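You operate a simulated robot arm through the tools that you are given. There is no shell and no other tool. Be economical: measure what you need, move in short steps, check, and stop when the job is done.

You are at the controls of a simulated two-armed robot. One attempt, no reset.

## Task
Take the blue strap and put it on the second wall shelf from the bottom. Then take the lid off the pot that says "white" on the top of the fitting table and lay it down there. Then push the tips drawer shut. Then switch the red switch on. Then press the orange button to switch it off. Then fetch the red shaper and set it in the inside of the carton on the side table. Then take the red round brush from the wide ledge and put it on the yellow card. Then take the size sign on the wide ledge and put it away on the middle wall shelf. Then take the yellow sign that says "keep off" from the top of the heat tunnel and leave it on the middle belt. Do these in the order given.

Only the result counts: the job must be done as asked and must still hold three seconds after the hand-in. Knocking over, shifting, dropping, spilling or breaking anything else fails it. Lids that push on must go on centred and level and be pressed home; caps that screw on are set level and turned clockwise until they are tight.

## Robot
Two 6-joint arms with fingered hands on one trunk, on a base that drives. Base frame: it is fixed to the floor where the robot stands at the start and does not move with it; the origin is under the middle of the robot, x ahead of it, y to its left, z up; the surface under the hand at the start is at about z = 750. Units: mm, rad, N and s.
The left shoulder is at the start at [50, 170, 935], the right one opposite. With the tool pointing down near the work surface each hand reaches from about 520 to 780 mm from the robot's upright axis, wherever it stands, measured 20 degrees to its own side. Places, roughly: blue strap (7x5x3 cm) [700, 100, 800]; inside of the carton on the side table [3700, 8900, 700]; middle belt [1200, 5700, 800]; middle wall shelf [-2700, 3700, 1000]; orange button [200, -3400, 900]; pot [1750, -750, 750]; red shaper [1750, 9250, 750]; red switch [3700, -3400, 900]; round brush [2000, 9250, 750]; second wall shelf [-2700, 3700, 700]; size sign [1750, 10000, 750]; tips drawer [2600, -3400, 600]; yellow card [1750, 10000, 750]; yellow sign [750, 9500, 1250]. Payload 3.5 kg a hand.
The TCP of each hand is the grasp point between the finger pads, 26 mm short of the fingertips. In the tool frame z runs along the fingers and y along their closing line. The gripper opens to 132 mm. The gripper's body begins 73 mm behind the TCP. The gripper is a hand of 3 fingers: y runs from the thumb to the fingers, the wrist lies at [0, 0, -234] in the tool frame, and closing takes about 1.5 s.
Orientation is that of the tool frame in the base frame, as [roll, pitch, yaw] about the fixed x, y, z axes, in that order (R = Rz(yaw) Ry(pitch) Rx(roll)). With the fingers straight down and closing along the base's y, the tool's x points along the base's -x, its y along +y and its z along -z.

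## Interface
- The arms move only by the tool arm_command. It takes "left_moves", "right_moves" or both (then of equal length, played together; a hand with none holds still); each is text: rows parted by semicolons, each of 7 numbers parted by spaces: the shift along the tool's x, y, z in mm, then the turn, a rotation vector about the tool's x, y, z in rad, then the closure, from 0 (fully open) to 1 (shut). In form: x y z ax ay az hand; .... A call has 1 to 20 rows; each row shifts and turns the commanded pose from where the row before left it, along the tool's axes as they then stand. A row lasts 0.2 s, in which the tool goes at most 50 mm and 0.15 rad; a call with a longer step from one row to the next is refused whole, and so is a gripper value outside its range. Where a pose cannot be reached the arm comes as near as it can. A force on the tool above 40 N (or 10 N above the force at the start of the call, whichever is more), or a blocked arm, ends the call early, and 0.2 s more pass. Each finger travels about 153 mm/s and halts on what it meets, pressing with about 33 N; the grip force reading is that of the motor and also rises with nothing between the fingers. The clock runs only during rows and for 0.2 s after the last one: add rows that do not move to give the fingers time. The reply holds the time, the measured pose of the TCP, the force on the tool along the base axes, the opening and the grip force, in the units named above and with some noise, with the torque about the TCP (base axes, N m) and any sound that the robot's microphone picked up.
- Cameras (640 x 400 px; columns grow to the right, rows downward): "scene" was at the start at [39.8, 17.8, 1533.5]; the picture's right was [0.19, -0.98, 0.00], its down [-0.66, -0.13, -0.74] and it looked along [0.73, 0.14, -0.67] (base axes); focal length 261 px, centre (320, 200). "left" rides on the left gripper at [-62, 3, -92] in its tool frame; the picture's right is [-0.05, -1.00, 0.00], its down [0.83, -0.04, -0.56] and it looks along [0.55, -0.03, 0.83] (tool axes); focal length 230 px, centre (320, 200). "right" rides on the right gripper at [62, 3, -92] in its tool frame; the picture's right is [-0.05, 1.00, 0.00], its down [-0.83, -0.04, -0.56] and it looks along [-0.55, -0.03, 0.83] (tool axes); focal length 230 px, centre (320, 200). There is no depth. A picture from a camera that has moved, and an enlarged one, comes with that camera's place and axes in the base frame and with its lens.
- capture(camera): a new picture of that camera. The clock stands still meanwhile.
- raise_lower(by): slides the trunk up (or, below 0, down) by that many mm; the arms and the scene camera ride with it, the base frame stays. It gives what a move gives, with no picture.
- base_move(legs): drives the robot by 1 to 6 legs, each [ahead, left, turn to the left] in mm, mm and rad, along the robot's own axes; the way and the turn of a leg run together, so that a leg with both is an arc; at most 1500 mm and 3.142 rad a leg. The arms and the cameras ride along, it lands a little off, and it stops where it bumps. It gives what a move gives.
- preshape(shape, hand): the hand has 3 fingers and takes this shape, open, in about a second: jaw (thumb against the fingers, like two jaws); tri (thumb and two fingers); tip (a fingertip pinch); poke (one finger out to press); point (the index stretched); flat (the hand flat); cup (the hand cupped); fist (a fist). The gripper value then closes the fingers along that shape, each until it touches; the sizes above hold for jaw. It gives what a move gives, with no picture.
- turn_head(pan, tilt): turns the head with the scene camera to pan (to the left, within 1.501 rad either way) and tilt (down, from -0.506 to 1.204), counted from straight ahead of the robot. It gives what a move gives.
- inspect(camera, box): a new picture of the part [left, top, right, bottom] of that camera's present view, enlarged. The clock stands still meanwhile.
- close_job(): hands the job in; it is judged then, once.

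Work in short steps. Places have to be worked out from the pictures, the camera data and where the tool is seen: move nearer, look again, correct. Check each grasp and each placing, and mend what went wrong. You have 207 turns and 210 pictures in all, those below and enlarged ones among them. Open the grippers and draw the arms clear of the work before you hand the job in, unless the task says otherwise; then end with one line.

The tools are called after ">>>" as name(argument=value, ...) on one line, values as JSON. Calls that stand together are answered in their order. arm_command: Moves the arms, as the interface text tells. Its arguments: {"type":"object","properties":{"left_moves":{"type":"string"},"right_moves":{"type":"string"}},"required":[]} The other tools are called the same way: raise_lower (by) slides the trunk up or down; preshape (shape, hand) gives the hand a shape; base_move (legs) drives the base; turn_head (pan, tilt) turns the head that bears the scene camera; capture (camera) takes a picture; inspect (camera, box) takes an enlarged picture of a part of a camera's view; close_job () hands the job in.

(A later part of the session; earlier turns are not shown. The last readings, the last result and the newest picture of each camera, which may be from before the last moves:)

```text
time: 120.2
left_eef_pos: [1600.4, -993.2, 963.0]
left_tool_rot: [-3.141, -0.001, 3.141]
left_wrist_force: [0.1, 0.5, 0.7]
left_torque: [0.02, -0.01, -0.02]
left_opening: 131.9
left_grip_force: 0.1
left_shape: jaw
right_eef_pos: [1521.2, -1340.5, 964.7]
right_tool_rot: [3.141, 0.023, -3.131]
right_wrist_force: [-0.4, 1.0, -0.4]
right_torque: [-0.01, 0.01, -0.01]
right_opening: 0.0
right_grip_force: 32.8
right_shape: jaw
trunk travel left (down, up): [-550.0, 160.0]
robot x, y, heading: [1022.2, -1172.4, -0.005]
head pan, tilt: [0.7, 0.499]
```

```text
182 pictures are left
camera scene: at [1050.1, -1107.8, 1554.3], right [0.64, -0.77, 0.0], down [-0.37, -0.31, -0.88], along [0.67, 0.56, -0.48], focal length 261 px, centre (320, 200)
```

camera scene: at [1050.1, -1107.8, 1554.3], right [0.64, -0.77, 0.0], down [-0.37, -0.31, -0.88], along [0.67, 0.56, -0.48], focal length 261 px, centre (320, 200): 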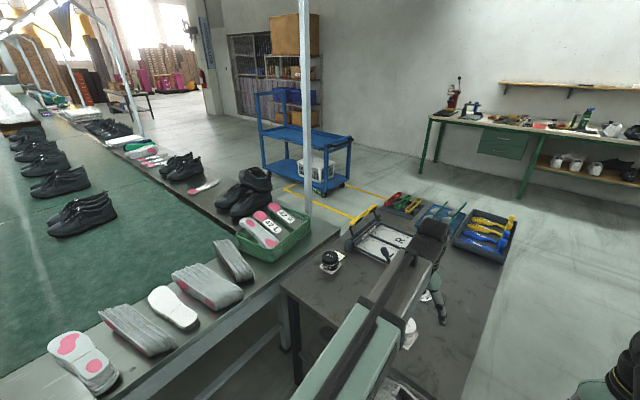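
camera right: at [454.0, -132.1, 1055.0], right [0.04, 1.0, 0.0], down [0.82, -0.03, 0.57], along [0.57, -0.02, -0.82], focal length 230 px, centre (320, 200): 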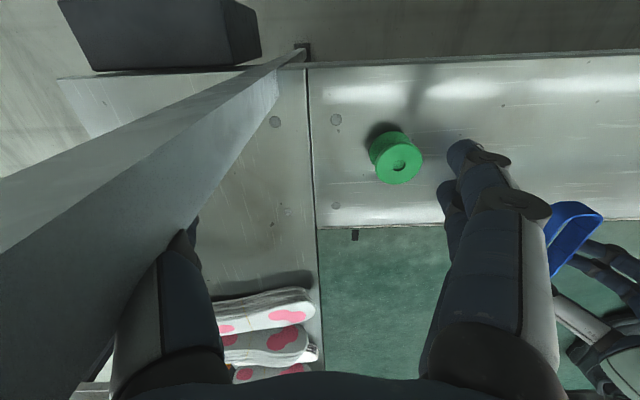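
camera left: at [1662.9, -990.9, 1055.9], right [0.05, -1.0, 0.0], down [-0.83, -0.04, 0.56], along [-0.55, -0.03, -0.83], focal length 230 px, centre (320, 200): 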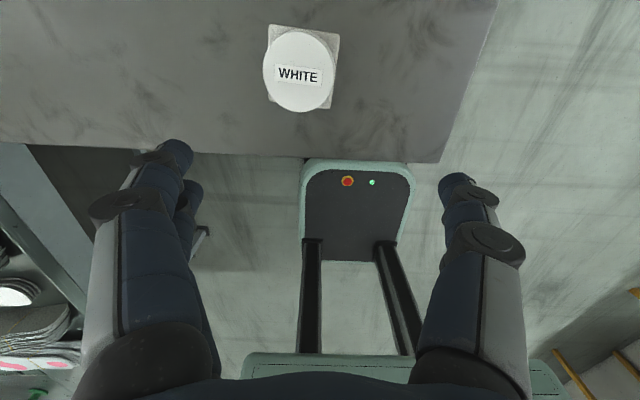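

The lid centre is near [1642, -971, 800]. I move over it and halfway down.

>>> arm_command(left_moves="-21 11 20 0 0 0 0; -21 11 40 0 0 0 0; 0 0 40 0 0 0 0; 0 0 0 0 0 0 0")

>>> capture(camera="left")

```text
time: 121.2
left_eef_pos: [1642.1, -971.5, 861.8]
left_tool_rot: [-3.14, 0.0, 3.14]
left_wrist_force: [-0.6, -0.9, 0.0]
left_torque: [0.0, 0.0, 0.01]
left_opening: 131.9
left_grip_force: 0.1
left_shape: jaw
right_eef_pos: [1521.0, -1341.0, 964.5]
right_tool_rot: [3.139, 0.022, -3.13]
right_wrist_force: [-0.1, -0.4, 0.2]
right_torque: [0.02, -0.02, 0.03]
right_opening: 0.0
right_grip_force: 33.7
right_shape: jaw
trunk travel left (down, up): [-550.0, 160.0]
robot x, y, heading: [1022.3, -1169.5, -0.002]
head pan, tilt: [0.7, 0.499]
```

```text
181 pictures are left
camera left: at [1704.6, -969.4, 955.1], right [0.05, -1.0, 0.0], down [-0.83, -0.04, 0.56], along [-0.55, -0.03, -0.83], focal length 230 px, centre (320, 200)
```

left: 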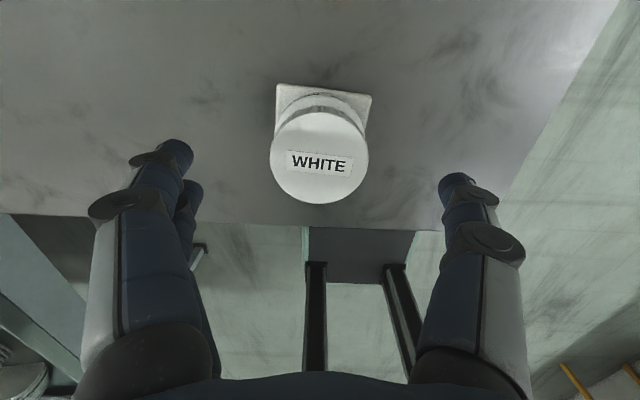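

Centred on the lid. I descend to lid height and close.

>>> arm_command(left_moves="0 0 30 0 0 0 0; 0 0 20 0 0 0 0; 0 0 8 0 0 0 0; 0 0 0 0 0 0 0.3; 0 0 0 0 0 0 0.6; 0 0 0 0 0 0 1; 0 0 0 0 0 0 1; 0 0 0 0 0 0 1; 0 0 0 0 0 0 1")

>>> capture(camera="left")

```text
time: 123.2
left_eef_pos: [1643.4, -971.0, 805.3]
left_tool_rot: [-3.141, 0.005, 3.14]
left_wrist_force: [3.2, 1.1, 7.8]
left_torque: [-0.02, -0.09, 0.03]
left_opening: 58.8
left_grip_force: 33.0
left_shape: jaw
right_eef_pos: [1521.4, -1340.0, 965.1]
right_tool_rot: [3.137, 0.023, -3.131]
right_wrist_force: [0.3, -0.5, 0.8]
right_torque: [0.01, -0.02, -0.01]
right_opening: 0.0
right_grip_force: 33.3
right_shape: jaw
trunk travel left (down, up): [-550.0, 160.0]
robot x, y, heading: [1023.3, -1165.1, -0.002]
head pan, tilt: [0.7, 0.499]
```

```text
180 pictures are left
camera left: at [1705.2, -969.0, 898.4], right [0.05, -1.0, 0.0], down [-0.83, -0.04, 0.55], along [-0.55, -0.03, -0.83], focal length 230 px, centre (320, 200)
```

left: 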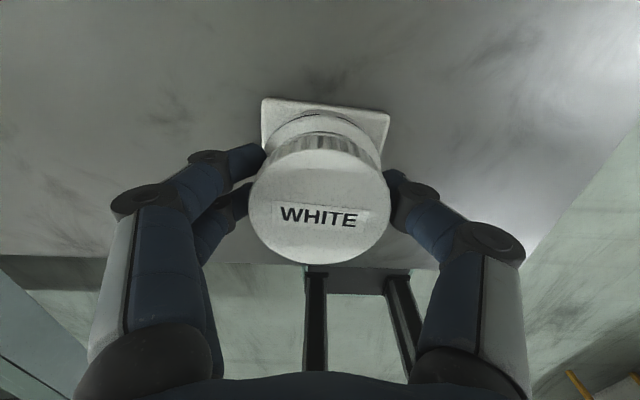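

Gripped at 58.8 mm on a ribbed lid. I try a small lift to see whether it comes off.

>>> arm_command(left_moves="0 0 -3 0 0 0 1; 0 0 -3 0 0 0 1; 0 0 -4 0 0 0 1; 0 0 0 0 0 0 1")

>>> capture(camera="left")

```text
time: 124.2
left_eef_pos: [1642.9, -971.7, 815.0]
left_tool_rot: [3.141, 0.0, 3.14]
left_wrist_force: [0.0, 0.0, -8.2]
left_torque: [-0.03, 0.0, 0.02]
left_opening: 57.4
left_grip_force: 32.7
left_shape: jaw
right_eef_pos: [1520.8, -1340.8, 964.3]
right_tool_rot: [3.139, 0.023, -3.129]
right_wrist_force: [-0.8, 0.2, 0.0]
right_torque: [-0.02, -0.02, -0.01]
right_opening: 0.0
right_grip_force: 32.5
right_shape: jaw
trunk travel left (down, up): [-550.0, 160.0]
robot x, y, heading: [1024.0, -1170.3, -0.001]
head pan, tilt: [0.7, 0.499]
```

```text
179 pictures are left
camera left: at [1705.3, -969.1, 907.9], right [0.05, -1.0, 0.0], down [-0.83, -0.04, 0.56], along [-0.56, -0.03, -0.83], focal length 230 px, centre (320, 200)
```

left: 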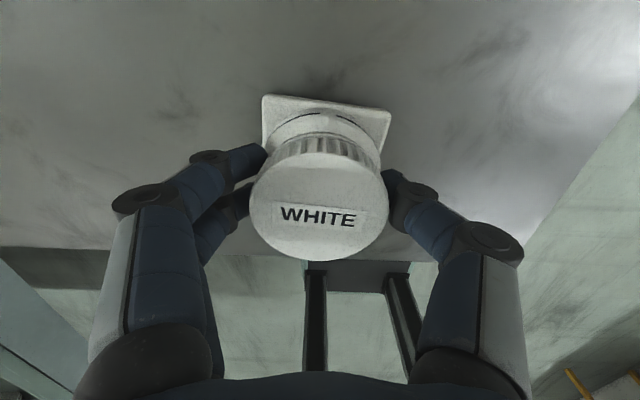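

The whole pot rose with the lid (8 N), so it is a screw lid. I set it back down, press lightly and try a small anticlockwise turn to see whether the pot turns along.

>>> arm_command(left_moves="0 0 5 0 0 0 1; 0 0 5 0 0 0 1; 0 0 1.5 0 0 0 1; 0 0 0 0 0 0 1; 0 0 0 0 0 -0.08 1; 0 0 0 0 0 -0.08 1; 0 0 0 0 0 -0.08 1; 0 0 0 0 0 0 1")

>>> capture(camera="left")

```text
time: 126.0
left_eef_pos: [1642.0, -972.0, 805.0]
left_tool_rot: [-3.141, 0.004, -2.903]
left_wrist_force: [-0.1, 0.9, 31.7]
left_torque: [0.08, 0.02, -0.67]
left_opening: 57.7
left_grip_force: 32.9
left_shape: jaw
right_eef_pos: [1518.8, -1341.5, 965.2]
right_tool_rot: [3.139, 0.023, -3.13]
right_wrist_force: [-0.1, 0.8, 0.0]
right_torque: [0.0, -0.02, 0.01]
right_opening: 0.3
right_grip_force: 32.8
right_shape: jaw
trunk travel left (down, up): [-550.0, 160.0]
robot x, y, heading: [1023.5, -1169.0, 0.002]
head pan, tilt: [0.7, 0.499]
```

```text
178 pictures are left
camera left: at [1701.1, -955.7, 898.8], right [0.29, -0.96, 0.0], down [-0.8, -0.24, 0.55], along [-0.53, -0.16, -0.83], focal length 230 px, centre (320, 200)
```

left: 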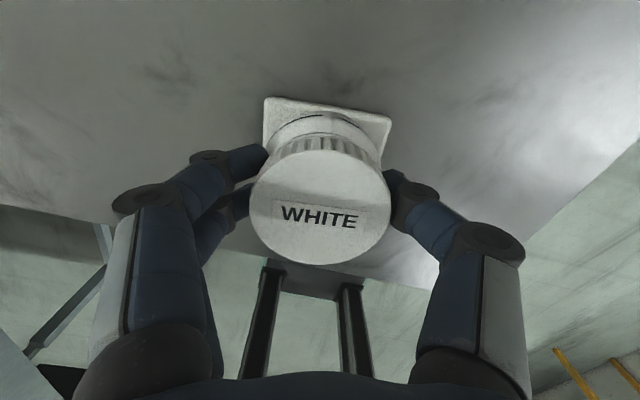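

The pot turned along with the lid; perhaps my fingertips also hold the body. I turn it back, release, rise, and look at the pot from the side.

>>> arm_command(left_moves="0 0 0 0 0 0.08 1; 0 0 0 0 0 0.08 1; 0 0 0 0 0 0.08 1; 0 0 -1.5 0 0 0 1; 0 0 0 0 0 0 0.6; 0 0 0 0 0 0 0.3; 0 0 0 0 0 0 0; 0 0 0 0 0 0 0; 0 0 -30 0 0 0 0; 0 0 -40 0 0 0 0; 0 0 -40 0 0 0 0; 30 30 -10 0 0 0 0; 30 30 0 0 0 0 0; 0 30 0 0 0 0 0; 0 0 0 0 0 0 0")

>>> turn_head(pan=0.3, tilt=0.8)

>>> capture(camera="scene")

```text
time: 129.2
left_eef_pos: [1581.0, -881.4, 925.8]
left_tool_rot: [-3.141, 0.0, 3.14]
left_wrist_force: [-0.4, -0.3, -0.4]
left_torque: [0.06, 0.0, 0.01]
left_opening: 132.1
left_grip_force: 0.1
left_shape: jaw
right_eef_pos: [1521.1, -1340.9, 964.3]
right_tool_rot: [3.139, 0.023, -3.131]
right_wrist_force: [0.2, 0.5, 0.5]
right_torque: [-0.01, -0.01, -0.01]
right_opening: 0.0
right_grip_force: 33.1
right_shape: jaw
trunk travel left (down, up): [-550.0, 160.0]
robot x, y, heading: [1020.6, -1170.5, -0.002]
head pan, tilt: [0.7, 0.499]
```

```text
time: 130.1
left_eef_pos: [1580.8, -881.1, 925.8]
left_tool_rot: [-3.14, 0.0, 3.14]
left_wrist_force: [0.4, -0.2, 0.9]
left_torque: [-0.01, 0.02, 0.01]
left_opening: 131.8
left_grip_force: 0.1
left_shape: jaw
right_eef_pos: [1521.2, -1340.9, 964.2]
right_tool_rot: [3.141, 0.024, -3.13]
right_wrist_force: [0.0, 0.0, 0.4]
right_torque: [0.0, 0.0, 0.01]
right_opening: 0.0
right_grip_force: 32.3
right_shape: jaw
trunk travel left (down, up): [-550.0, 160.0]
robot x, y, heading: [1023.4, -1168.8, -0.003]
head pan, tilt: [0.3, 0.799]
```

```text
177 pictures are left
camera scene: at [1057.5, -1143.3, 1528.5], right [0.3, -0.96, 0.0], down [-0.68, -0.21, -0.7], along [0.67, 0.21, -0.72], focal length 261 px, centre (320, 200)
```

scene: 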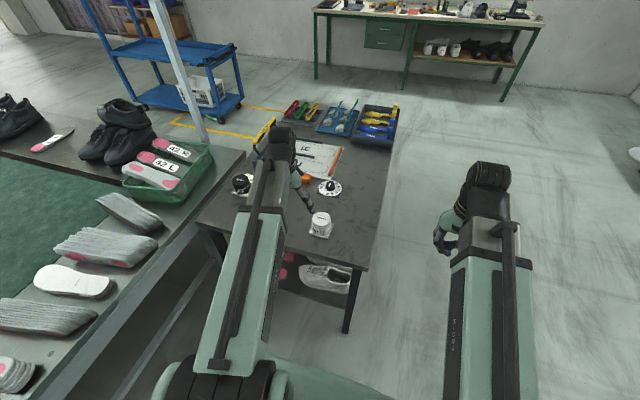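

>>> inspect(camera="scene", box=[296, 200, 344, 240])

>>> inspect(camera="left", box=[280, 0, 600, 200])

```text
10.00 times, centred on (320, 220) of scene
camera zoom: at [1057.5, -1143.3, 1528.5], right [0.3, -0.96, 0.0], down [-0.68, -0.21, -0.7], along [0.67, 0.21, -0.72], focal length 2607 px, centre (320, 0)
```

zoom: 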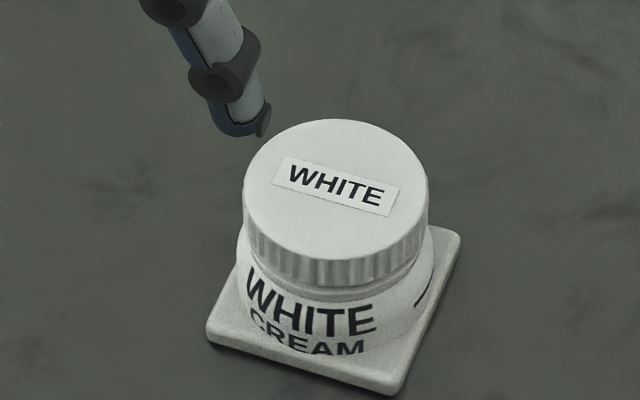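

```text
2.00 times, centred on (440, 100) of left
camera zoom: at [1644.0, -879.3, 1018.4], right [0.05, -1.0, 0.0], down [-0.83, -0.04, 0.56], along [-0.55, -0.03, -0.83], focal length 460 px, centre (80, 400)
```

zoom: 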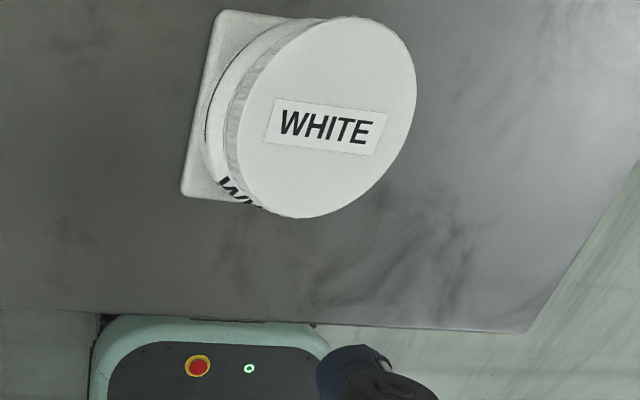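

The lid is only about 16 mm thick (z ≈ 805–821), so I held the body too. I go back with the tool pre-wound by 0.9 rad and the fingertips only at lid height.

>>> arm_command(left_moves="-30 -45 0 0 0 0 0; -30 -44 0 0 0 0 0; 0 0 0 0 0 0.15 0; 0 0 0 0 0 0.15 0; 0 0 0 0 0 0.15 0; 0 0 0 0 0 0.15 0; 0 0 0 0 0 0.15 0; 0 0 0 0 0 0.15 0; 0 0 45 0 0 0 0; 0 0 40 0 0 0 0; 0 0 0 0 0 0 0")

>>> capture(camera="left")

```text
refused: row 1 steps farther than a row can; nothing moved
```

```text
174 pictures are left
camera left: at [1644.0, -879.3, 1018.4], right [0.05, -1.0, 0.0], down [-0.83, -0.04, 0.56], along [-0.55, -0.03, -0.83], focal length 230 px, centre (320, 200)
```

left: 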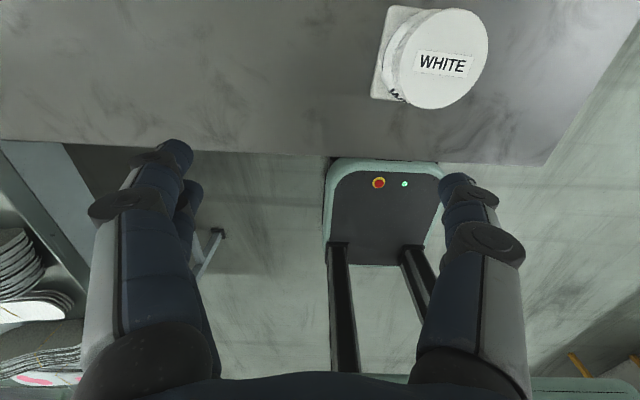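

The step was a little too long; I split it up.

>>> arm_command(left_moves="-20 -30 0 0 0 0 0; -20 -30 0 0 0 0 0; -20 -29 0 0 0 0 0; 0 0 0 0 0 0.15 0; 0 0 0 0 0 0.15 0; 0 0 0 0 0 0.15 0; 0 0 0 0 0 0.15 0; 0 0 0 0 0 0.15 0; 0 0 0 0 0 0.15 0; 0 0 30 0 0 0 0; 0 0 30 0 0 0 0; 0 0 0 0 0 0 0")

>>> capture(camera="left")

```text
time: 132.7
left_eef_pos: [1643.6, -970.1, 864.9]
left_tool_rot: [3.141, 0.001, 2.239]
left_wrist_force: [0.0, 0.1, 0.4]
left_torque: [-0.02, 0.01, -0.02]
left_opening: 132.0
left_grip_force: 0.1
left_shape: jaw
right_eef_pos: [1520.3, -1340.4, 964.4]
right_tool_rot: [3.14, 0.023, -3.13]
right_wrist_force: [0.5, -0.3, -0.1]
right_torque: [-0.01, -0.03, -0.03]
right_opening: 0.0
right_grip_force: 32.8
right_shape: jaw
trunk travel left (down, up): [-550.0, 160.0]
robot x, y, heading: [1022.7, -1171.4, 0.001]
head pan, tilt: [0.3, 0.799]
```

```text
173 pictures are left
camera left: at [1684.3, -1017.4, 957.8], right [-0.75, -0.66, 0.0], down [-0.55, 0.62, 0.56], along [-0.37, 0.42, -0.83], focal length 230 px, centre (320, 200)
```

left: 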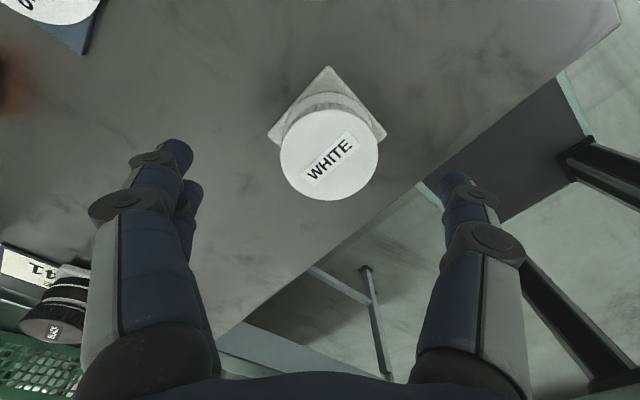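

The lid is about 6 mm toward the thumb side. I correct, descend to z≈832 and close on the lid alone.

>>> arm_command(left_moves="0 -6 15 0 0 0 0.2; 0 0 18 0 0 0 0.2; 0 0 0 0 0 0 0.4; 0 0 0 0 0 0 0.6; 0 0 0 0 0 0 1; 0 0 0 0 0 0 1; 0 0 0 0 0 0 1")

>>> capture(camera="left")

>>> inspect(camera="scene", box=[272, 180, 368, 240])

```text
time: 134.3
left_eef_pos: [1638.3, -975.1, 833.6]
left_tool_rot: [3.139, 0.002, 2.241]
left_wrist_force: [0.6, 0.6, 17.4]
left_torque: [-0.05, 0.0, 0.11]
left_opening: 55.0
left_grip_force: 33.1
left_shape: jaw
right_eef_pos: [1519.6, -1341.3, 965.1]
right_tool_rot: [-3.142, 0.024, -3.13]
right_wrist_force: [0.1, -0.2, 0.2]
right_torque: [0.0, -0.01, -0.01]
right_opening: 0.1
right_grip_force: 33.3
right_shape: jaw
trunk travel left (down, up): [-550.0, 160.0]
robot x, y, heading: [1023.2, -1167.6, -0.003]
head pan, tilt: [0.3, 0.799]
```

```text
172 pictures are left
camera left: at [1679.3, -1021.9, 926.3], right [-0.75, -0.66, 0.0], down [-0.55, 0.62, 0.55], along [-0.36, 0.42, -0.83], focal length 230 px, centre (320, 200)
```

left: 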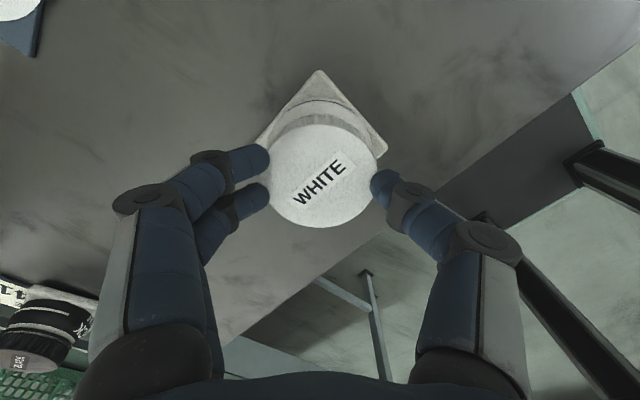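

```text
6.67 times, centred on (320, 210) of scene
camera zoom: at [1056.3, -1143.8, 1528.6], right [0.29, -0.96, 0.0], down [-0.68, -0.21, -0.7], along [0.67, 0.21, -0.72], focal length 1738 px, centre (320, 133)
```

zoom: 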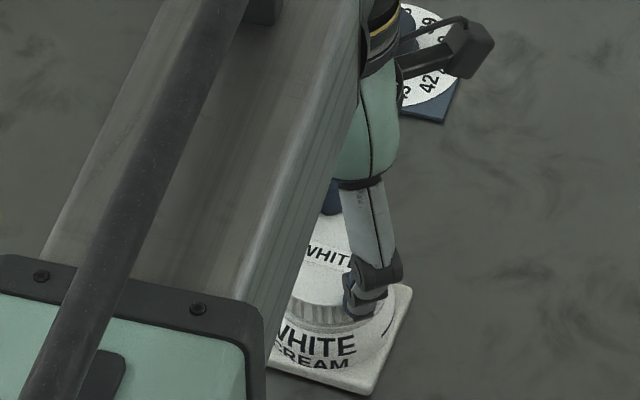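

Now only the lid is held. I turn it anticlockwise by 1.2 rad.

>>> arm_command(left_moves="0 0 0 0 0 -0.1 1; 0 0 0 0 0 -0.1 1; 0 0 0 0 0 -0.1 1; 0 0 0 0 0 -0.1 1; 0 0 0 0 0 -0.1 1; 0 0 0 0 0 0 1")

>>> capture(camera="left")

```text
time: 135.7
left_eef_pos: [1637.0, -973.1, 833.8]
left_tool_rot: [3.138, 0.002, 2.743]
left_wrist_force: [8.1, 2.9, 19.7]
left_torque: [0.09, -0.17, -0.05]
left_opening: 55.1
left_grip_force: 33.6
left_shape: jaw
right_eef_pos: [1520.4, -1340.7, 964.4]
right_tool_rot: [3.14, 0.022, -3.131]
right_wrist_force: [0.3, 0.1, 0.1]
right_torque: [0.02, 0.02, -0.04]
right_opening: 0.0
right_grip_force: 33.0
right_shape: jaw
trunk travel left (down, up): [-550.0, 160.0]
robot x, y, heading: [1021.0, -1169.5, -0.003]
head pan, tilt: [0.3, 0.799]
```

```text
170 pictures are left
camera left: at [1696.7, -996.2, 926.1], right [-0.34, -0.94, 0.0], down [-0.78, 0.28, 0.55], along [-0.52, 0.19, -0.83], focal length 230 px, centre (320, 200)
```

left: 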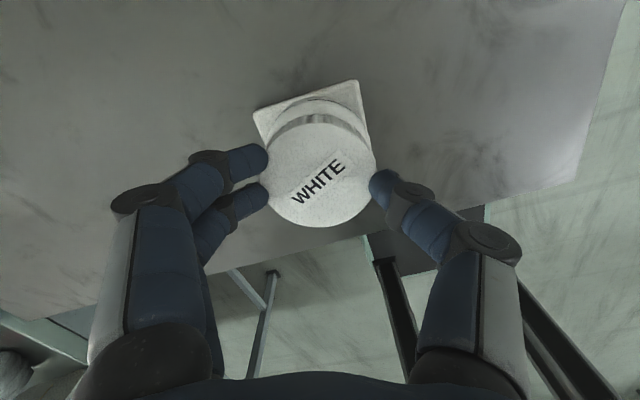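

The lid turns while the pot stays. I continue.

>>> arm_command(left_moves="0 0 0 0 0 -0.12 1; 0 0 0 0 0 -0.12 1; 0 0 0 0 0 -0.12 1; 0 0 0 0 0 -0.12 1; 0 0 0 0 0 -0.12 1; 0 0 0 0 0 -0.12 1; 0 0 0 0 0 -0.12 1; 0 0 0 0 0 -0.12 1; 0 0 0 0 0 -0.12 1; 0 0 0 0 0 -0.12 1; 0 0 0 0 0 0 1")

>>> capture(camera="left")

```text
time: 138.1
left_eef_pos: [1636.8, -973.7, 832.5]
left_tool_rot: [-3.14, 0.001, -2.341]
left_wrist_force: [3.2, 11.9, 29.0]
left_torque: [0.05, -0.29, -0.07]
left_opening: 55.7
left_grip_force: 33.1
left_shape: jaw
right_eef_pos: [1519.1, -1340.1, 964.9]
right_tool_rot: [-3.14, 0.024, -3.133]
right_wrist_force: [-0.1, 0.0, 1.0]
right_torque: [0.03, 0.01, 0.01]
right_opening: 0.0
right_grip_force: 33.2
right_shape: jaw
trunk travel left (down, up): [-550.0, 160.0]
robot x, y, heading: [1022.7, -1169.8, -0.005]
head pan, tilt: [0.3, 0.799]
```

```text
169 pictures are left
camera left: at [1678.0, -928.2, 926.1], right [0.75, -0.66, 0.0], down [-0.55, -0.63, 0.55], along [-0.36, -0.42, -0.83], focal length 230 px, centre (320, 200)
```

left: 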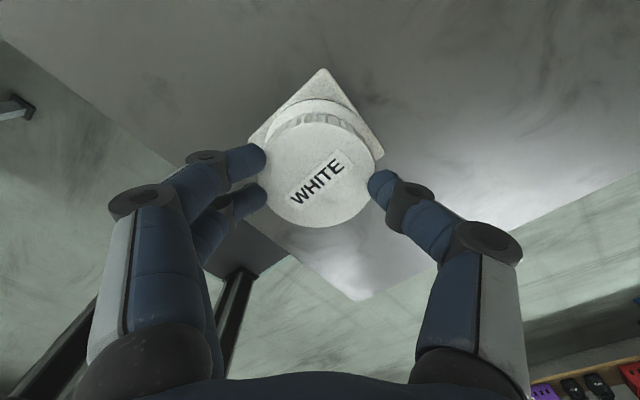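

The force grows as the lid climbs; I rise 2 mm and turn further.

>>> arm_command(left_moves="0 0 -2 0 0 0 1; 0 0 0 0 0 -0.12 1; 0 0 0 0 0 -0.12 1; 0 0 0 0 0 -0.12 1; 0 0 0 0 0 -0.12 1; 0 0 0 0 0 -0.12 1; 0 0 0 0 0 -0.12 1; 0 0 0 0 0 -0.12 1; 0 0 -1 0 0 0 1; 0 0 0 0 0 0 1")

>>> capture(camera="left")

```text
time: 140.3
left_eef_pos: [1637.7, -963.0, 836.3]
left_tool_rot: [-3.138, -0.003, -1.633]
left_wrist_force: [2.6, -11.7, 27.0]
left_torque: [0.16, 0.07, 0.02]
left_opening: 47.9
left_grip_force: 32.8
left_shape: jaw
left hand out of reach, approached as far as the arm can: row 7, 8
right_eef_pos: [1520.5, -1342.6, 964.5]
right_tool_rot: [3.141, 0.023, -3.132]
right_wrist_force: [-0.4, -1.1, 0.1]
right_torque: [0.0, 0.04, 0.0]
right_opening: 0.0
right_grip_force: 32.9
right_shape: jaw
trunk travel left (down, up): [-550.0, 160.0]
robot x, y, heading: [1023.1, -1168.9, 0.0]
head pan, tilt: [0.3, 0.799]
```

```text
168 pictures are left
camera left: at [1637.3, -900.8, 929.2], right [1.0, -0.01, 0.0], down [-0.01, -0.83, 0.56], along [0.0, -0.56, -0.83], focal length 230 px, centre (320, 200)
```

left: 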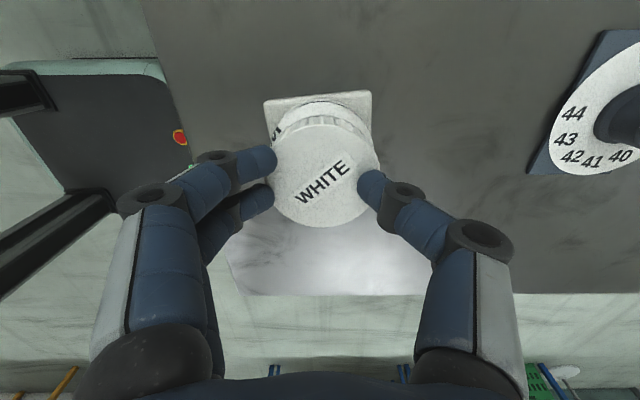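

The wrist is at its limit and slipped a little. I release, rise, rewind, and look again.

>>> arm_command(left_moves="0 0 0 0 0 0 0.5; 0 0 0 0 0 0 0.2; 0 0 0 0 0 0 0; 0 0 -40 0 0 0 0; 0 0 0 0 0 0.15 0; 0 0 0 0 0 0.15 0; 0 0 0 0 0 0.15 0; 0 0 0 0 0 0.15 0; 0 0 0 0 0 0.15 0; 0 0 0 0 0 0.15 0; 0 0 0 0 0 0.15 0; 0 0 0 0 0 0.15 0; 0 0 0 0 0 0.15 0; 0 0 0 0 0 0.15 0; 0 0 0 0 0 0.15 0; 0 0 0 0 0 0.15 0; 0 0 0 0 0 0.15 0; 0 0 0 0 0 0.15 0; 0 0 0 0 0 0.15 0; 0 0 0 0 0 0.15 0")

>>> capture(camera="left")

```text
time: 144.5
left_eef_pos: [1637.2, -961.5, 876.1]
left_tool_rot: [-3.14, 0.002, 2.249]
left_wrist_force: [-1.0, 0.2, 0.1]
left_torque: [0.02, -0.02, 0.01]
left_opening: 132.2
left_grip_force: 0.1
left_shape: jaw
right_eef_pos: [1520.8, -1341.4, 964.4]
right_tool_rot: [3.14, 0.023, -3.13]
right_wrist_force: [-0.5, -0.2, -0.3]
right_torque: [-0.01, -0.01, 0.02]
right_opening: 0.0
right_grip_force: 33.0
right_shape: jaw
trunk travel left (down, up): [-550.0, 160.0]
robot x, y, heading: [1024.5, -1168.4, -0.001]
head pan, tilt: [0.3, 0.799]
```

```text
167 pictures are left
camera left: at [1678.9, -1006.5, 968.5], right [-0.74, -0.67, 0.0], down [-0.56, 0.62, 0.55], along [-0.37, 0.41, -0.83], focal length 230 px, centre (320, 200)
```

left: 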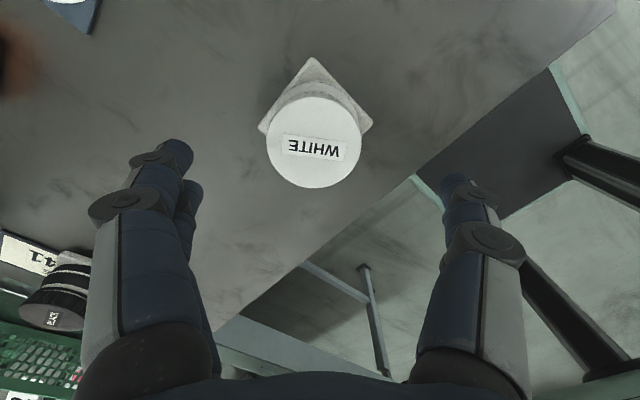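

I recentre slightly and grip the lid again for a second turn.

>>> arm_command(left_moves="-8 1.5 20 0 0 0 0.2; 0 0 20 0 0 0 0.2; 0 0 0 0 0 0 0.4; 0 0 0 0 0 0 0.6; 0 0 0 0 0 0 1; 0 0 0 0 0 0 1; 0 0 0 0 0 0 1; 0 0 0 0 0 -0.1 1; 0 0 0 0 0 -0.12 1; 0 0 0 0 0 -0.12 1; 0 0 0 0 0 -0.12 1; 0 0 0 0 0 0 1")

>>> capture(camera="left")

```text
time: 147.1
left_eef_pos: [1643.4, -965.7, 837.1]
left_tool_rot: [3.141, 0.005, 2.713]
left_wrist_force: [14.1, 5.4, 35.1]
left_torque: [1.04, -0.76, -0.09]
left_opening: 45.6
left_grip_force: 32.8
left_shape: jaw
right_eef_pos: [1520.5, -1340.9, 964.5]
right_tool_rot: [3.14, 0.022, -3.13]
right_wrist_force: [-0.6, 0.5, 0.2]
right_torque: [0.02, 0.0, 0.0]
right_opening: 0.0
right_grip_force: 33.1
right_shape: jaw
trunk travel left (down, up): [-550.0, 160.0]
robot x, y, heading: [1022.6, -1171.9, -0.001]
head pan, tilt: [0.3, 0.799]
```

```text
166 pictures are left
camera left: at [1700.9, -988.6, 930.7], right [-0.37, -0.93, 0.0], down [-0.78, 0.31, 0.55], along [-0.51, 0.2, -0.83], focal length 230 px, centre (320, 200)
```

left: 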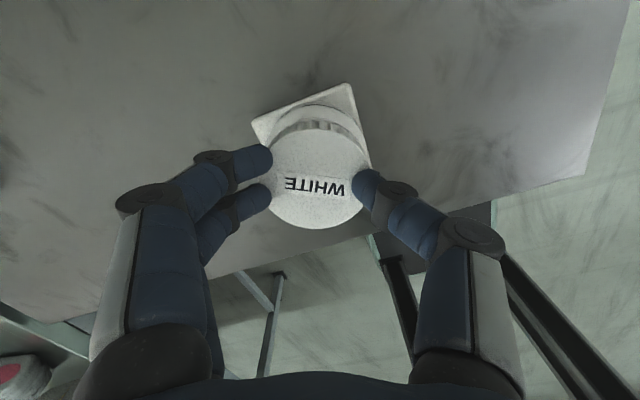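

The thumb seems to ride on the lid's rim (35 N up). I release, rise and look closely.

>>> arm_command(left_moves="0 0 0 0 0 0 0.5; 0 0 0 0 0 0 0.2; 0 0 0 0 0 0 0; 0 0 -30 0 0 0 0; 0 0 0 0 0 0 0")

>>> capture(camera="left")

>>> inspect(camera="scene", box=[272, 180, 368, 240])

```text
time: 148.3
left_eef_pos: [1643.6, -966.0, 864.1]
left_tool_rot: [-3.138, -0.001, 2.713]
left_wrist_force: [0.3, -0.5, 0.0]
left_torque: [0.04, 0.01, -0.02]
left_opening: 132.0
left_grip_force: 0.0
left_shape: jaw
right_eef_pos: [1521.3, -1340.3, 965.4]
right_tool_rot: [3.141, 0.022, -3.131]
right_wrist_force: [0.4, 0.3, 0.1]
right_torque: [0.01, -0.04, -0.03]
right_opening: 0.0
right_grip_force: 33.1
right_shape: jaw
trunk travel left (down, up): [-550.0, 160.0]
robot x, y, heading: [1022.1, -1170.4, -0.005]
head pan, tilt: [0.3, 0.799]
```

```text
165 pictures are left
camera left: at [1701.1, -988.2, 957.5], right [-0.37, -0.93, 0.0], down [-0.77, 0.31, 0.55], along [-0.52, 0.2, -0.83], focal length 230 px, centre (320, 200)
```

left: 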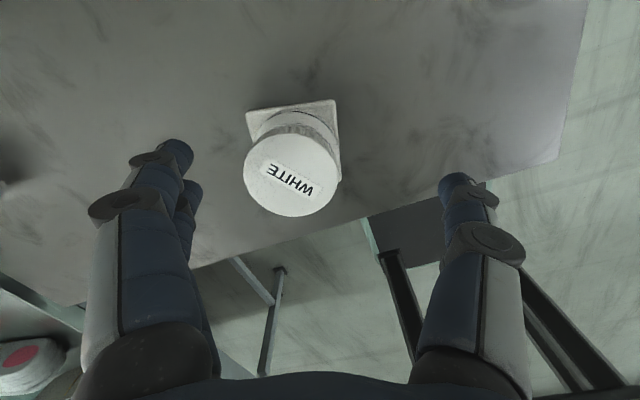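

```text
6.67 times, centred on (320, 210) of scene
camera zoom: at [1057.8, -1143.3, 1528.3], right [0.29, -0.96, 0.0], down [-0.69, -0.21, -0.7], along [0.67, 0.21, -0.72], focal length 1738 px, centre (320, 133)
```

zoom: 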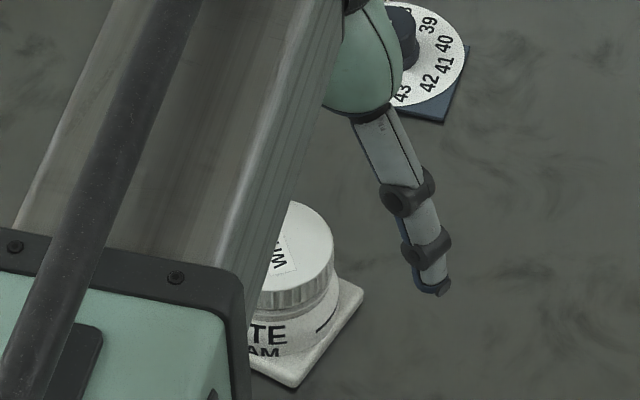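

The pot slid about 20 mm in y. I recentre over it and rewind a bit more before gripping.

>>> arm_command(left_moves="8.3 18 0 0 0 0 0; 0 0 0 0 0 0.12 0; 0 0 0 0 0 0.12 0; 0 0 0 0 0 0.12 0; 0 0 0 0 0 0.12 0; 0 0 0 0 0 0 0")

>>> capture(camera="left")

```text
time: 149.7
left_eef_pos: [1643.2, -945.8, 864.3]
left_tool_rot: [-3.14, 0.003, 2.23]
left_wrist_force: [0.8, -0.2, 0.4]
left_torque: [0.0, 0.0, 0.01]
left_opening: 131.9
left_grip_force: 0.0
left_shape: jaw
right_eef_pos: [1521.5, -1341.1, 965.4]
right_tool_rot: [3.14, 0.023, -3.131]
right_wrist_force: [0.6, 0.1, 0.5]
right_torque: [-0.01, -0.04, 0.01]
right_opening: 0.0
right_grip_force: 32.9
right_shape: jaw
trunk travel left (down, up): [-550.0, 160.0]
robot x, y, heading: [1023.0, -1170.8, -0.005]
head pan, tilt: [0.3, 0.799]
```

```text
163 pictures are left
camera left: at [1684.2, -993.1, 958.0], right [-0.76, -0.65, 0.0], down [-0.54, 0.63, 0.55], along [-0.36, 0.42, -0.83], focal length 230 px, centre (320, 200)
```

left: 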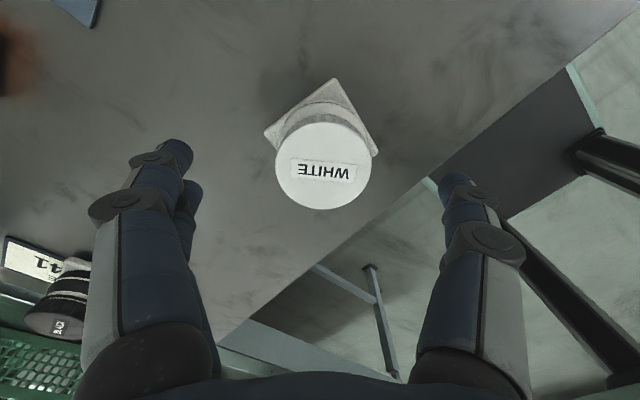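

Well centred now. I descend and close, then turn.

>>> arm_command(left_moves="0 0 15 0 0 0 0.2; 0 0 14 0 0 0 0.2; 0 0 0 0 0 0 0.4; 0 0 0 0 0 0 0.6; 0 0 0 0 0 0 1; 0 0 0 0 0 0 1; 0 0 0 0 0 0 1")

>>> capture(camera="left")

```text
time: 151.3
left_eef_pos: [1643.2, -946.6, 836.4]
left_tool_rot: [3.137, 0.007, 2.234]
left_wrist_force: [9.3, 1.3, 20.0]
left_torque: [0.37, -0.61, -0.04]
left_opening: 44.1
left_grip_force: 32.9
left_shape: jaw
right_eef_pos: [1519.7, -1340.2, 965.4]
right_tool_rot: [3.139, 0.023, -3.131]
right_wrist_force: [-0.2, 0.0, -0.6]
right_torque: [-0.03, -0.01, 0.02]
right_opening: 0.0
right_grip_force: 32.9
right_shape: jaw
trunk travel left (down, up): [-550.0, 160.0]
robot x, y, heading: [1024.1, -1168.9, 0.002]
head pan, tilt: [0.3, 0.799]
```

```text
162 pictures are left
camera left: at [1684.3, -993.0, 930.8], right [-0.76, -0.65, 0.0], down [-0.55, 0.63, 0.55], along [-0.36, 0.42, -0.83], focal length 230 px, centre (320, 200)
```

left: 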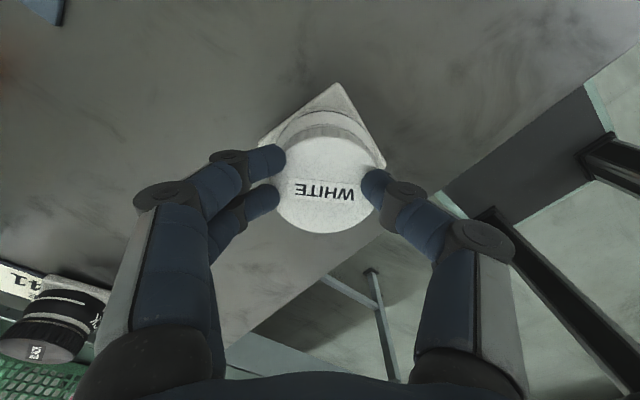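

The tips only ride on the rim, so the lid top is nearer z≈814. I open, go down to z≈827 and close again.

>>> arm_command(left_moves="0 0 0 0 0 0 0.5; 0 0 0 0 0 0 0.2; 0 0 0 0 0 0 0.1; 0 0 9 0 0 0 0.1; 0 0 0 0 0 0 0.4; 0 0 0 0 0 0 0.6; 0 0 0 0 0 0 1; 0 0 0 0 0 0 1; 0 0 0 0 0 0 1")

>>> capture(camera="left")

```text
time: 153.3
left_eef_pos: [1643.1, -945.8, 825.3]
left_tool_rot: [-3.141, 0.004, 2.233]
left_wrist_force: [-0.1, -1.2, -3.5]
left_torque: [-0.03, -0.01, -0.01]
left_opening: 55.7
left_grip_force: 33.0
left_shape: jaw
right_eef_pos: [1521.2, -1340.0, 964.9]
right_tool_rot: [3.141, 0.023, -3.131]
right_wrist_force: [0.7, 0.0, -1.0]
right_torque: [-0.04, -0.02, 0.01]
right_opening: 0.0
right_grip_force: 32.7
right_shape: jaw
trunk travel left (down, up): [-550.0, 160.0]
robot x, y, heading: [1022.6, -1167.5, -0.002]
head pan, tilt: [0.3, 0.799]
```

```text
161 pictures are left
camera left: at [1684.0, -992.7, 919.4], right [-0.76, -0.65, 0.0], down [-0.54, 0.63, 0.55], along [-0.36, 0.42, -0.83], focal length 230 px, centre (320, 200)
```

left: 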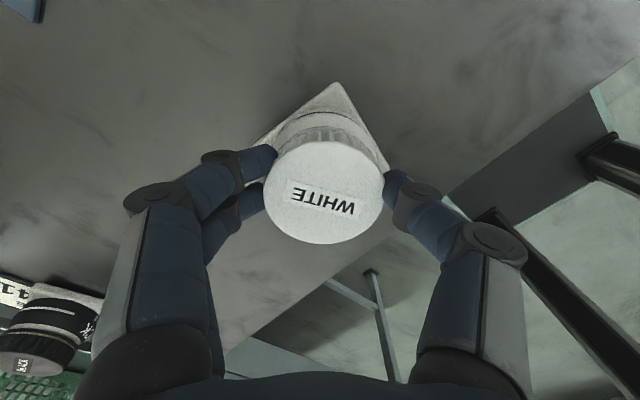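

Good clean grip with hardly any force. I turn anticlockwise, letting it rise slightly.

>>> arm_command(left_moves="0 0 0 0 0 -0.12 1; 0 0 0 0 0 -0.12 1; 0 0 0 0 0 -0.12 1; 0 0 0 0 0 -0.12 1; 0 0 -0.5 0 0 -0.12 1; 0 0 0 0 0 -0.12 1; 0 0 0 0 0 -0.12 1; 0 0 -0.5 0 0 -0.12 1; 0 0 0 0 0 -0.12 1; 0 0 0 0 0 -0.12 1; 0 0 -0.5 0 0 -0.12 1; 0 0 0 0 0 -0.12 1; 0 0 0 0 0 0 1")

>>> capture(camera="left")

```text
time: 156.1
left_eef_pos: [1643.6, -946.4, 828.1]
left_tool_rot: [-3.138, -0.002, -2.61]
left_wrist_force: [0.8, 1.0, -7.0]
left_torque: [0.03, -0.02, 0.01]
left_opening: 54.9
left_grip_force: 32.8
left_shape: jaw
right_eef_pos: [1520.6, -1340.9, 963.2]
right_tool_rot: [3.141, 0.023, -3.131]
right_wrist_force: [-0.1, -0.7, -0.1]
right_torque: [0.02, 0.0, -0.01]
right_opening: 0.1
right_grip_force: 33.1
right_shape: jaw
trunk travel left (down, up): [-550.0, 160.0]
robot x, y, heading: [1021.7, -1167.5, -0.005]
head pan, tilt: [0.3, 0.799]
```

```text
160 pictures are left
camera left: at [1695.6, -912.2, 920.8], right [0.55, -0.83, 0.0], down [-0.69, -0.46, 0.56], along [-0.46, -0.31, -0.83], focal length 230 px, centre (320, 200)
```

left: 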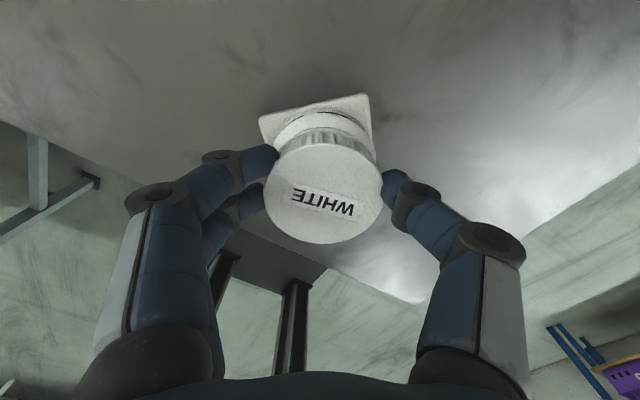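

I was pulling up 7 N, so the pot turned along partly. I press down slightly and continue.

>>> arm_command(left_moves="0 0 2 0 0 0 1; 0 0 1 0 0 0 1; 0 0 0 0 0 -0.12 1; 0 0 0 0 0 -0.12 1; 0 0 0 0 0 -0.12 1; 0 0 0 0 0 -0.12 1; 0 0 0 0 0 0 1")

>>> capture(camera="left")

```text
time: 157.7
left_eef_pos: [1642.5, -946.1, 825.0]
left_tool_rot: [-3.14, -0.005, -2.128]
left_wrist_force: [-2.7, 0.9, 3.7]
left_torque: [0.06, 0.08, -0.02]
left_opening: 54.8
left_grip_force: 34.0
left_shape: jaw
right_eef_pos: [1520.5, -1341.0, 964.5]
right_tool_rot: [3.14, 0.022, -3.132]
right_wrist_force: [0.2, -0.1, -0.1]
right_torque: [-0.02, -0.03, 0.02]
right_opening: 0.0
right_grip_force: 32.9
right_shape: jaw
trunk travel left (down, up): [-550.0, 160.0]
robot x, y, heading: [1024.6, -1166.9, -0.002]
head pan, tilt: [0.3, 0.799]
```

```text
159 pictures are left
camera left: at [1673.2, -892.6, 918.4], right [0.87, -0.48, 0.0], down [-0.4, -0.73, 0.56], along [-0.27, -0.49, -0.83], focal length 230 px, centre (320, 200)
```

left: 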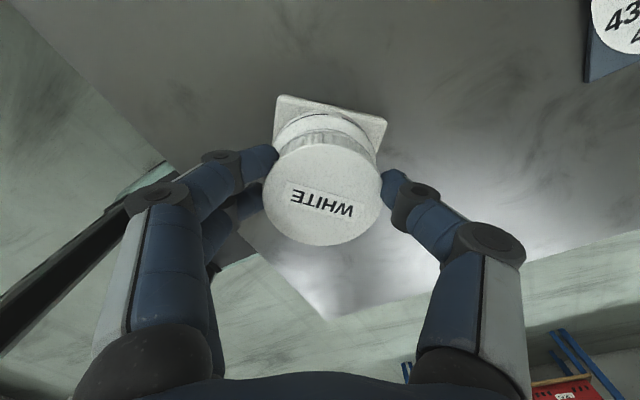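

Turning properly again. I test a small lift to see whether the lid is free.

>>> arm_command(left_moves="0 0 -4 0 0 0 1; 0 0 -4 0 0 0 1; 0 0 0 0 0 0 1")

>>> capture(camera="left")

```text
time: 158.5
left_eef_pos: [1642.9, -946.6, 833.1]
left_tool_rot: [-3.139, -0.003, -2.129]
left_wrist_force: [0.4, -0.5, -7.2]
left_torque: [0.05, -0.04, 0.01]
left_opening: 54.8
left_grip_force: 33.0
left_shape: jaw
right_eef_pos: [1521.2, -1340.9, 963.3]
right_tool_rot: [3.14, 0.023, -3.131]
right_wrist_force: [0.0, 0.2, 0.0]
right_torque: [0.01, -0.01, 0.0]
right_opening: 0.1
right_grip_force: 32.5
right_shape: jaw
trunk travel left (down, up): [-550.0, 160.0]
robot x, y, heading: [1021.0, -1167.9, -0.003]
head pan, tilt: [0.3, 0.799]
```

```text
158 pictures are left
camera left: at [1674.1, -892.9, 926.0], right [0.87, -0.49, 0.0], down [-0.4, -0.72, 0.56], along [-0.27, -0.49, -0.83], focal length 230 px, centre (320, 200)
```

left: 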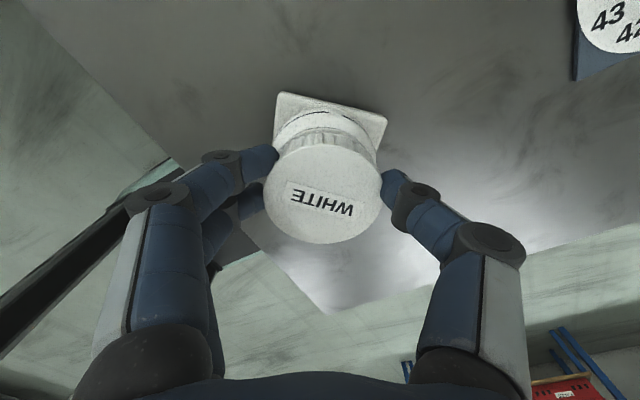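

Still threaded. I set it down, release, rise and rewind.

>>> arm_command(left_moves="0 0 4 0 0 0 1; 0 0 4 0 0 0 1; 0 0 0.5 0 0 0 1; 0 0 0 0 0 0 0.5; 0 0 0 0 0 0 0.2; 0 0 0 0 0 0 0.1; 0 0 -40 0 0 0 0.1; 0 0 0 0 0 0.15 0.1; 0 0 0 0 0 0.15 0.1; 0 0 0 0 0 0.15 0.1; 0 0 0 0 0 0.15 0.1; 0 0 0 0 0 0.15 0.1; 0 0 0 0 0 0.15 0.1; 0 0 0 0 0 0.15 0.1; 0 0 0 0 0 0.15 0.1; 0 0 0 0 0 0.15 0.1; 0 0 0 0 0 0.15 0.1; 0 0 0 0 0 0.15 0.1; 0 0 0 0 0 0.15 0.1; 0 0 0 0 0 0.15 0.1")

>>> capture(camera="left")

```text
time: 162.7
left_eef_pos: [1642.3, -946.2, 864.7]
left_tool_rot: [-3.141, 0.003, 2.2]
left_wrist_force: [-0.3, 0.2, -0.3]
left_torque: [-0.03, 0.01, 0.03]
left_opening: 118.5
left_grip_force: 0.1
left_shape: jaw
right_eef_pos: [1520.0, -1341.4, 964.1]
right_tool_rot: [3.14, 0.021, -3.13]
right_wrist_force: [0.2, -0.1, -0.1]
right_torque: [-0.01, 0.01, 0.02]
right_opening: 0.0
right_grip_force: 33.3
right_shape: jaw
trunk travel left (down, up): [-550.0, 160.0]
robot x, y, heading: [1023.1, -1168.9, -0.006]
head pan, tilt: [0.3, 0.799]
```

```text
157 pictures are left
camera left: at [1682.6, -994.0, 958.0], right [-0.78, -0.63, 0.0], down [-0.52, 0.65, 0.55], along [-0.35, 0.43, -0.83], focal length 230 px, centre (320, 200)
```

left: 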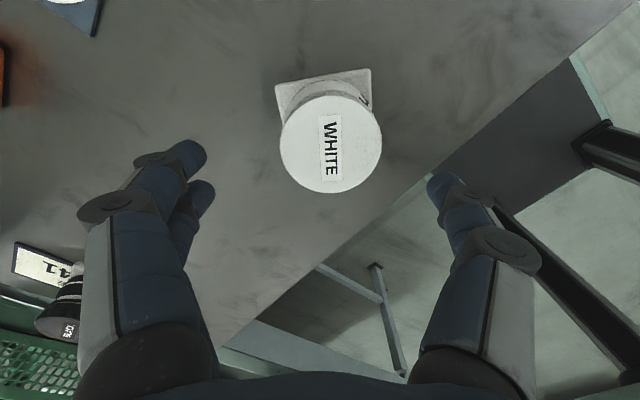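

The lid has risen some 5 mm. I recentre (−13, −6 in tool axes), grip at z≈831 and turn on with light pressure.

>>> arm_command(left_moves="-13 -6 10 0 0 0 0.1; 0 0 24 0 0 0 0.1; 0 0 0 0 0 0 0.4; 0 0 0 0 0 0 0.6; 0 0 0 0 0 0 1; 0 0 0 0 0 0 1; 0 0 0 0 0 0 1; 0 0 0 0 0 0 1")

>>> capture(camera="left")

```text
time: 164.5
left_eef_pos: [1647.0, -960.5, 831.2]
left_tool_rot: [-3.139, 0.001, 2.203]
left_wrist_force: [0.9, -2.3, 0.1]
left_torque: [-0.09, -0.03, 0.04]
left_opening: 54.7
left_grip_force: 33.4
left_shape: jaw
right_eef_pos: [1520.9, -1340.8, 964.1]
right_tool_rot: [3.14, 0.023, -3.131]
right_wrist_force: [0.2, -0.4, 0.3]
right_torque: [0.01, 0.02, 0.01]
right_opening: 0.0
right_grip_force: 33.1
right_shape: jaw
trunk travel left (down, up): [-550.0, 160.0]
robot x, y, heading: [1022.3, -1172.1, -0.002]
head pan, tilt: [0.3, 0.799]
```

```text
156 pictures are left
camera left: at [1686.6, -1008.7, 924.1], right [-0.77, -0.63, 0.0], down [-0.53, 0.65, 0.55], along [-0.35, 0.43, -0.83], focal length 230 px, centre (320, 200)
```

left: 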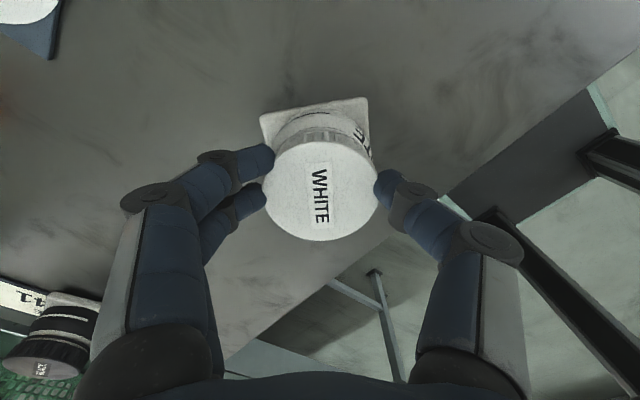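

>>> arm_command(left_moves="0 0 1 0 0 -0.12 1; 0 0 0 0 0 -0.12 1; 0 0 0 0 0 -0.12 1; 0 0 0 0 0 -0.12 1; 0 0 0 0 0 -0.12 1; 0 0 0 0 0 -0.12 1; 0 0 0 0 0 -0.12 1; 0 0 0 0 0 -0.12 1; 0 0 0 0 0 -0.12 1; 0 0 0 0 0 -0.12 1; 0 0 0 0 0 -0.12 1; 0 0 0 0 0 -0.12 1; 0 0 0 0 0 -0.12 1; 0 0 0 0 0 -0.12 1; 0 0 0 0 0 -0.12 1; 0 0 0 0 0 0 1; 0 0 -4 0 0 0 1; 0 0 -4 0 0 0 1; 0 0 0 0 0 0 1")

>>> capture(camera="left")

```text
time: 168.5
left_eef_pos: [1646.3, -958.7, 837.9]
left_tool_rot: [-3.139, -0.004, -2.278]
left_wrist_force: [-1.7, 0.7, -1.9]
left_torque: [0.04, -0.02, -0.07]
left_opening: 53.6
left_grip_force: 33.2
left_shape: jaw
right_eef_pos: [1519.6, -1341.6, 964.2]
right_tool_rot: [3.139, 0.021, -3.132]
right_wrist_force: [-0.7, -0.4, -0.5]
right_torque: [-0.01, 0.0, -0.01]
right_opening: 0.1
right_grip_force: 32.8
right_shape: jaw
trunk travel left (down, up): [-550.0, 160.0]
robot x, y, heading: [1021.9, -1164.8, -0.007]
head pan, tilt: [0.3, 0.799]
```

```text
155 pictures are left
camera left: at [1684.5, -911.4, 930.6], right [0.79, -0.61, 0.0], down [-0.51, -0.66, 0.56], along [-0.34, -0.44, -0.83], focal length 230 px, centre (320, 200)
```

left: 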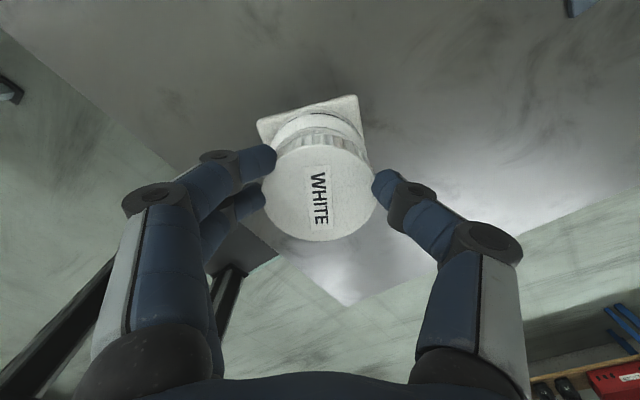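

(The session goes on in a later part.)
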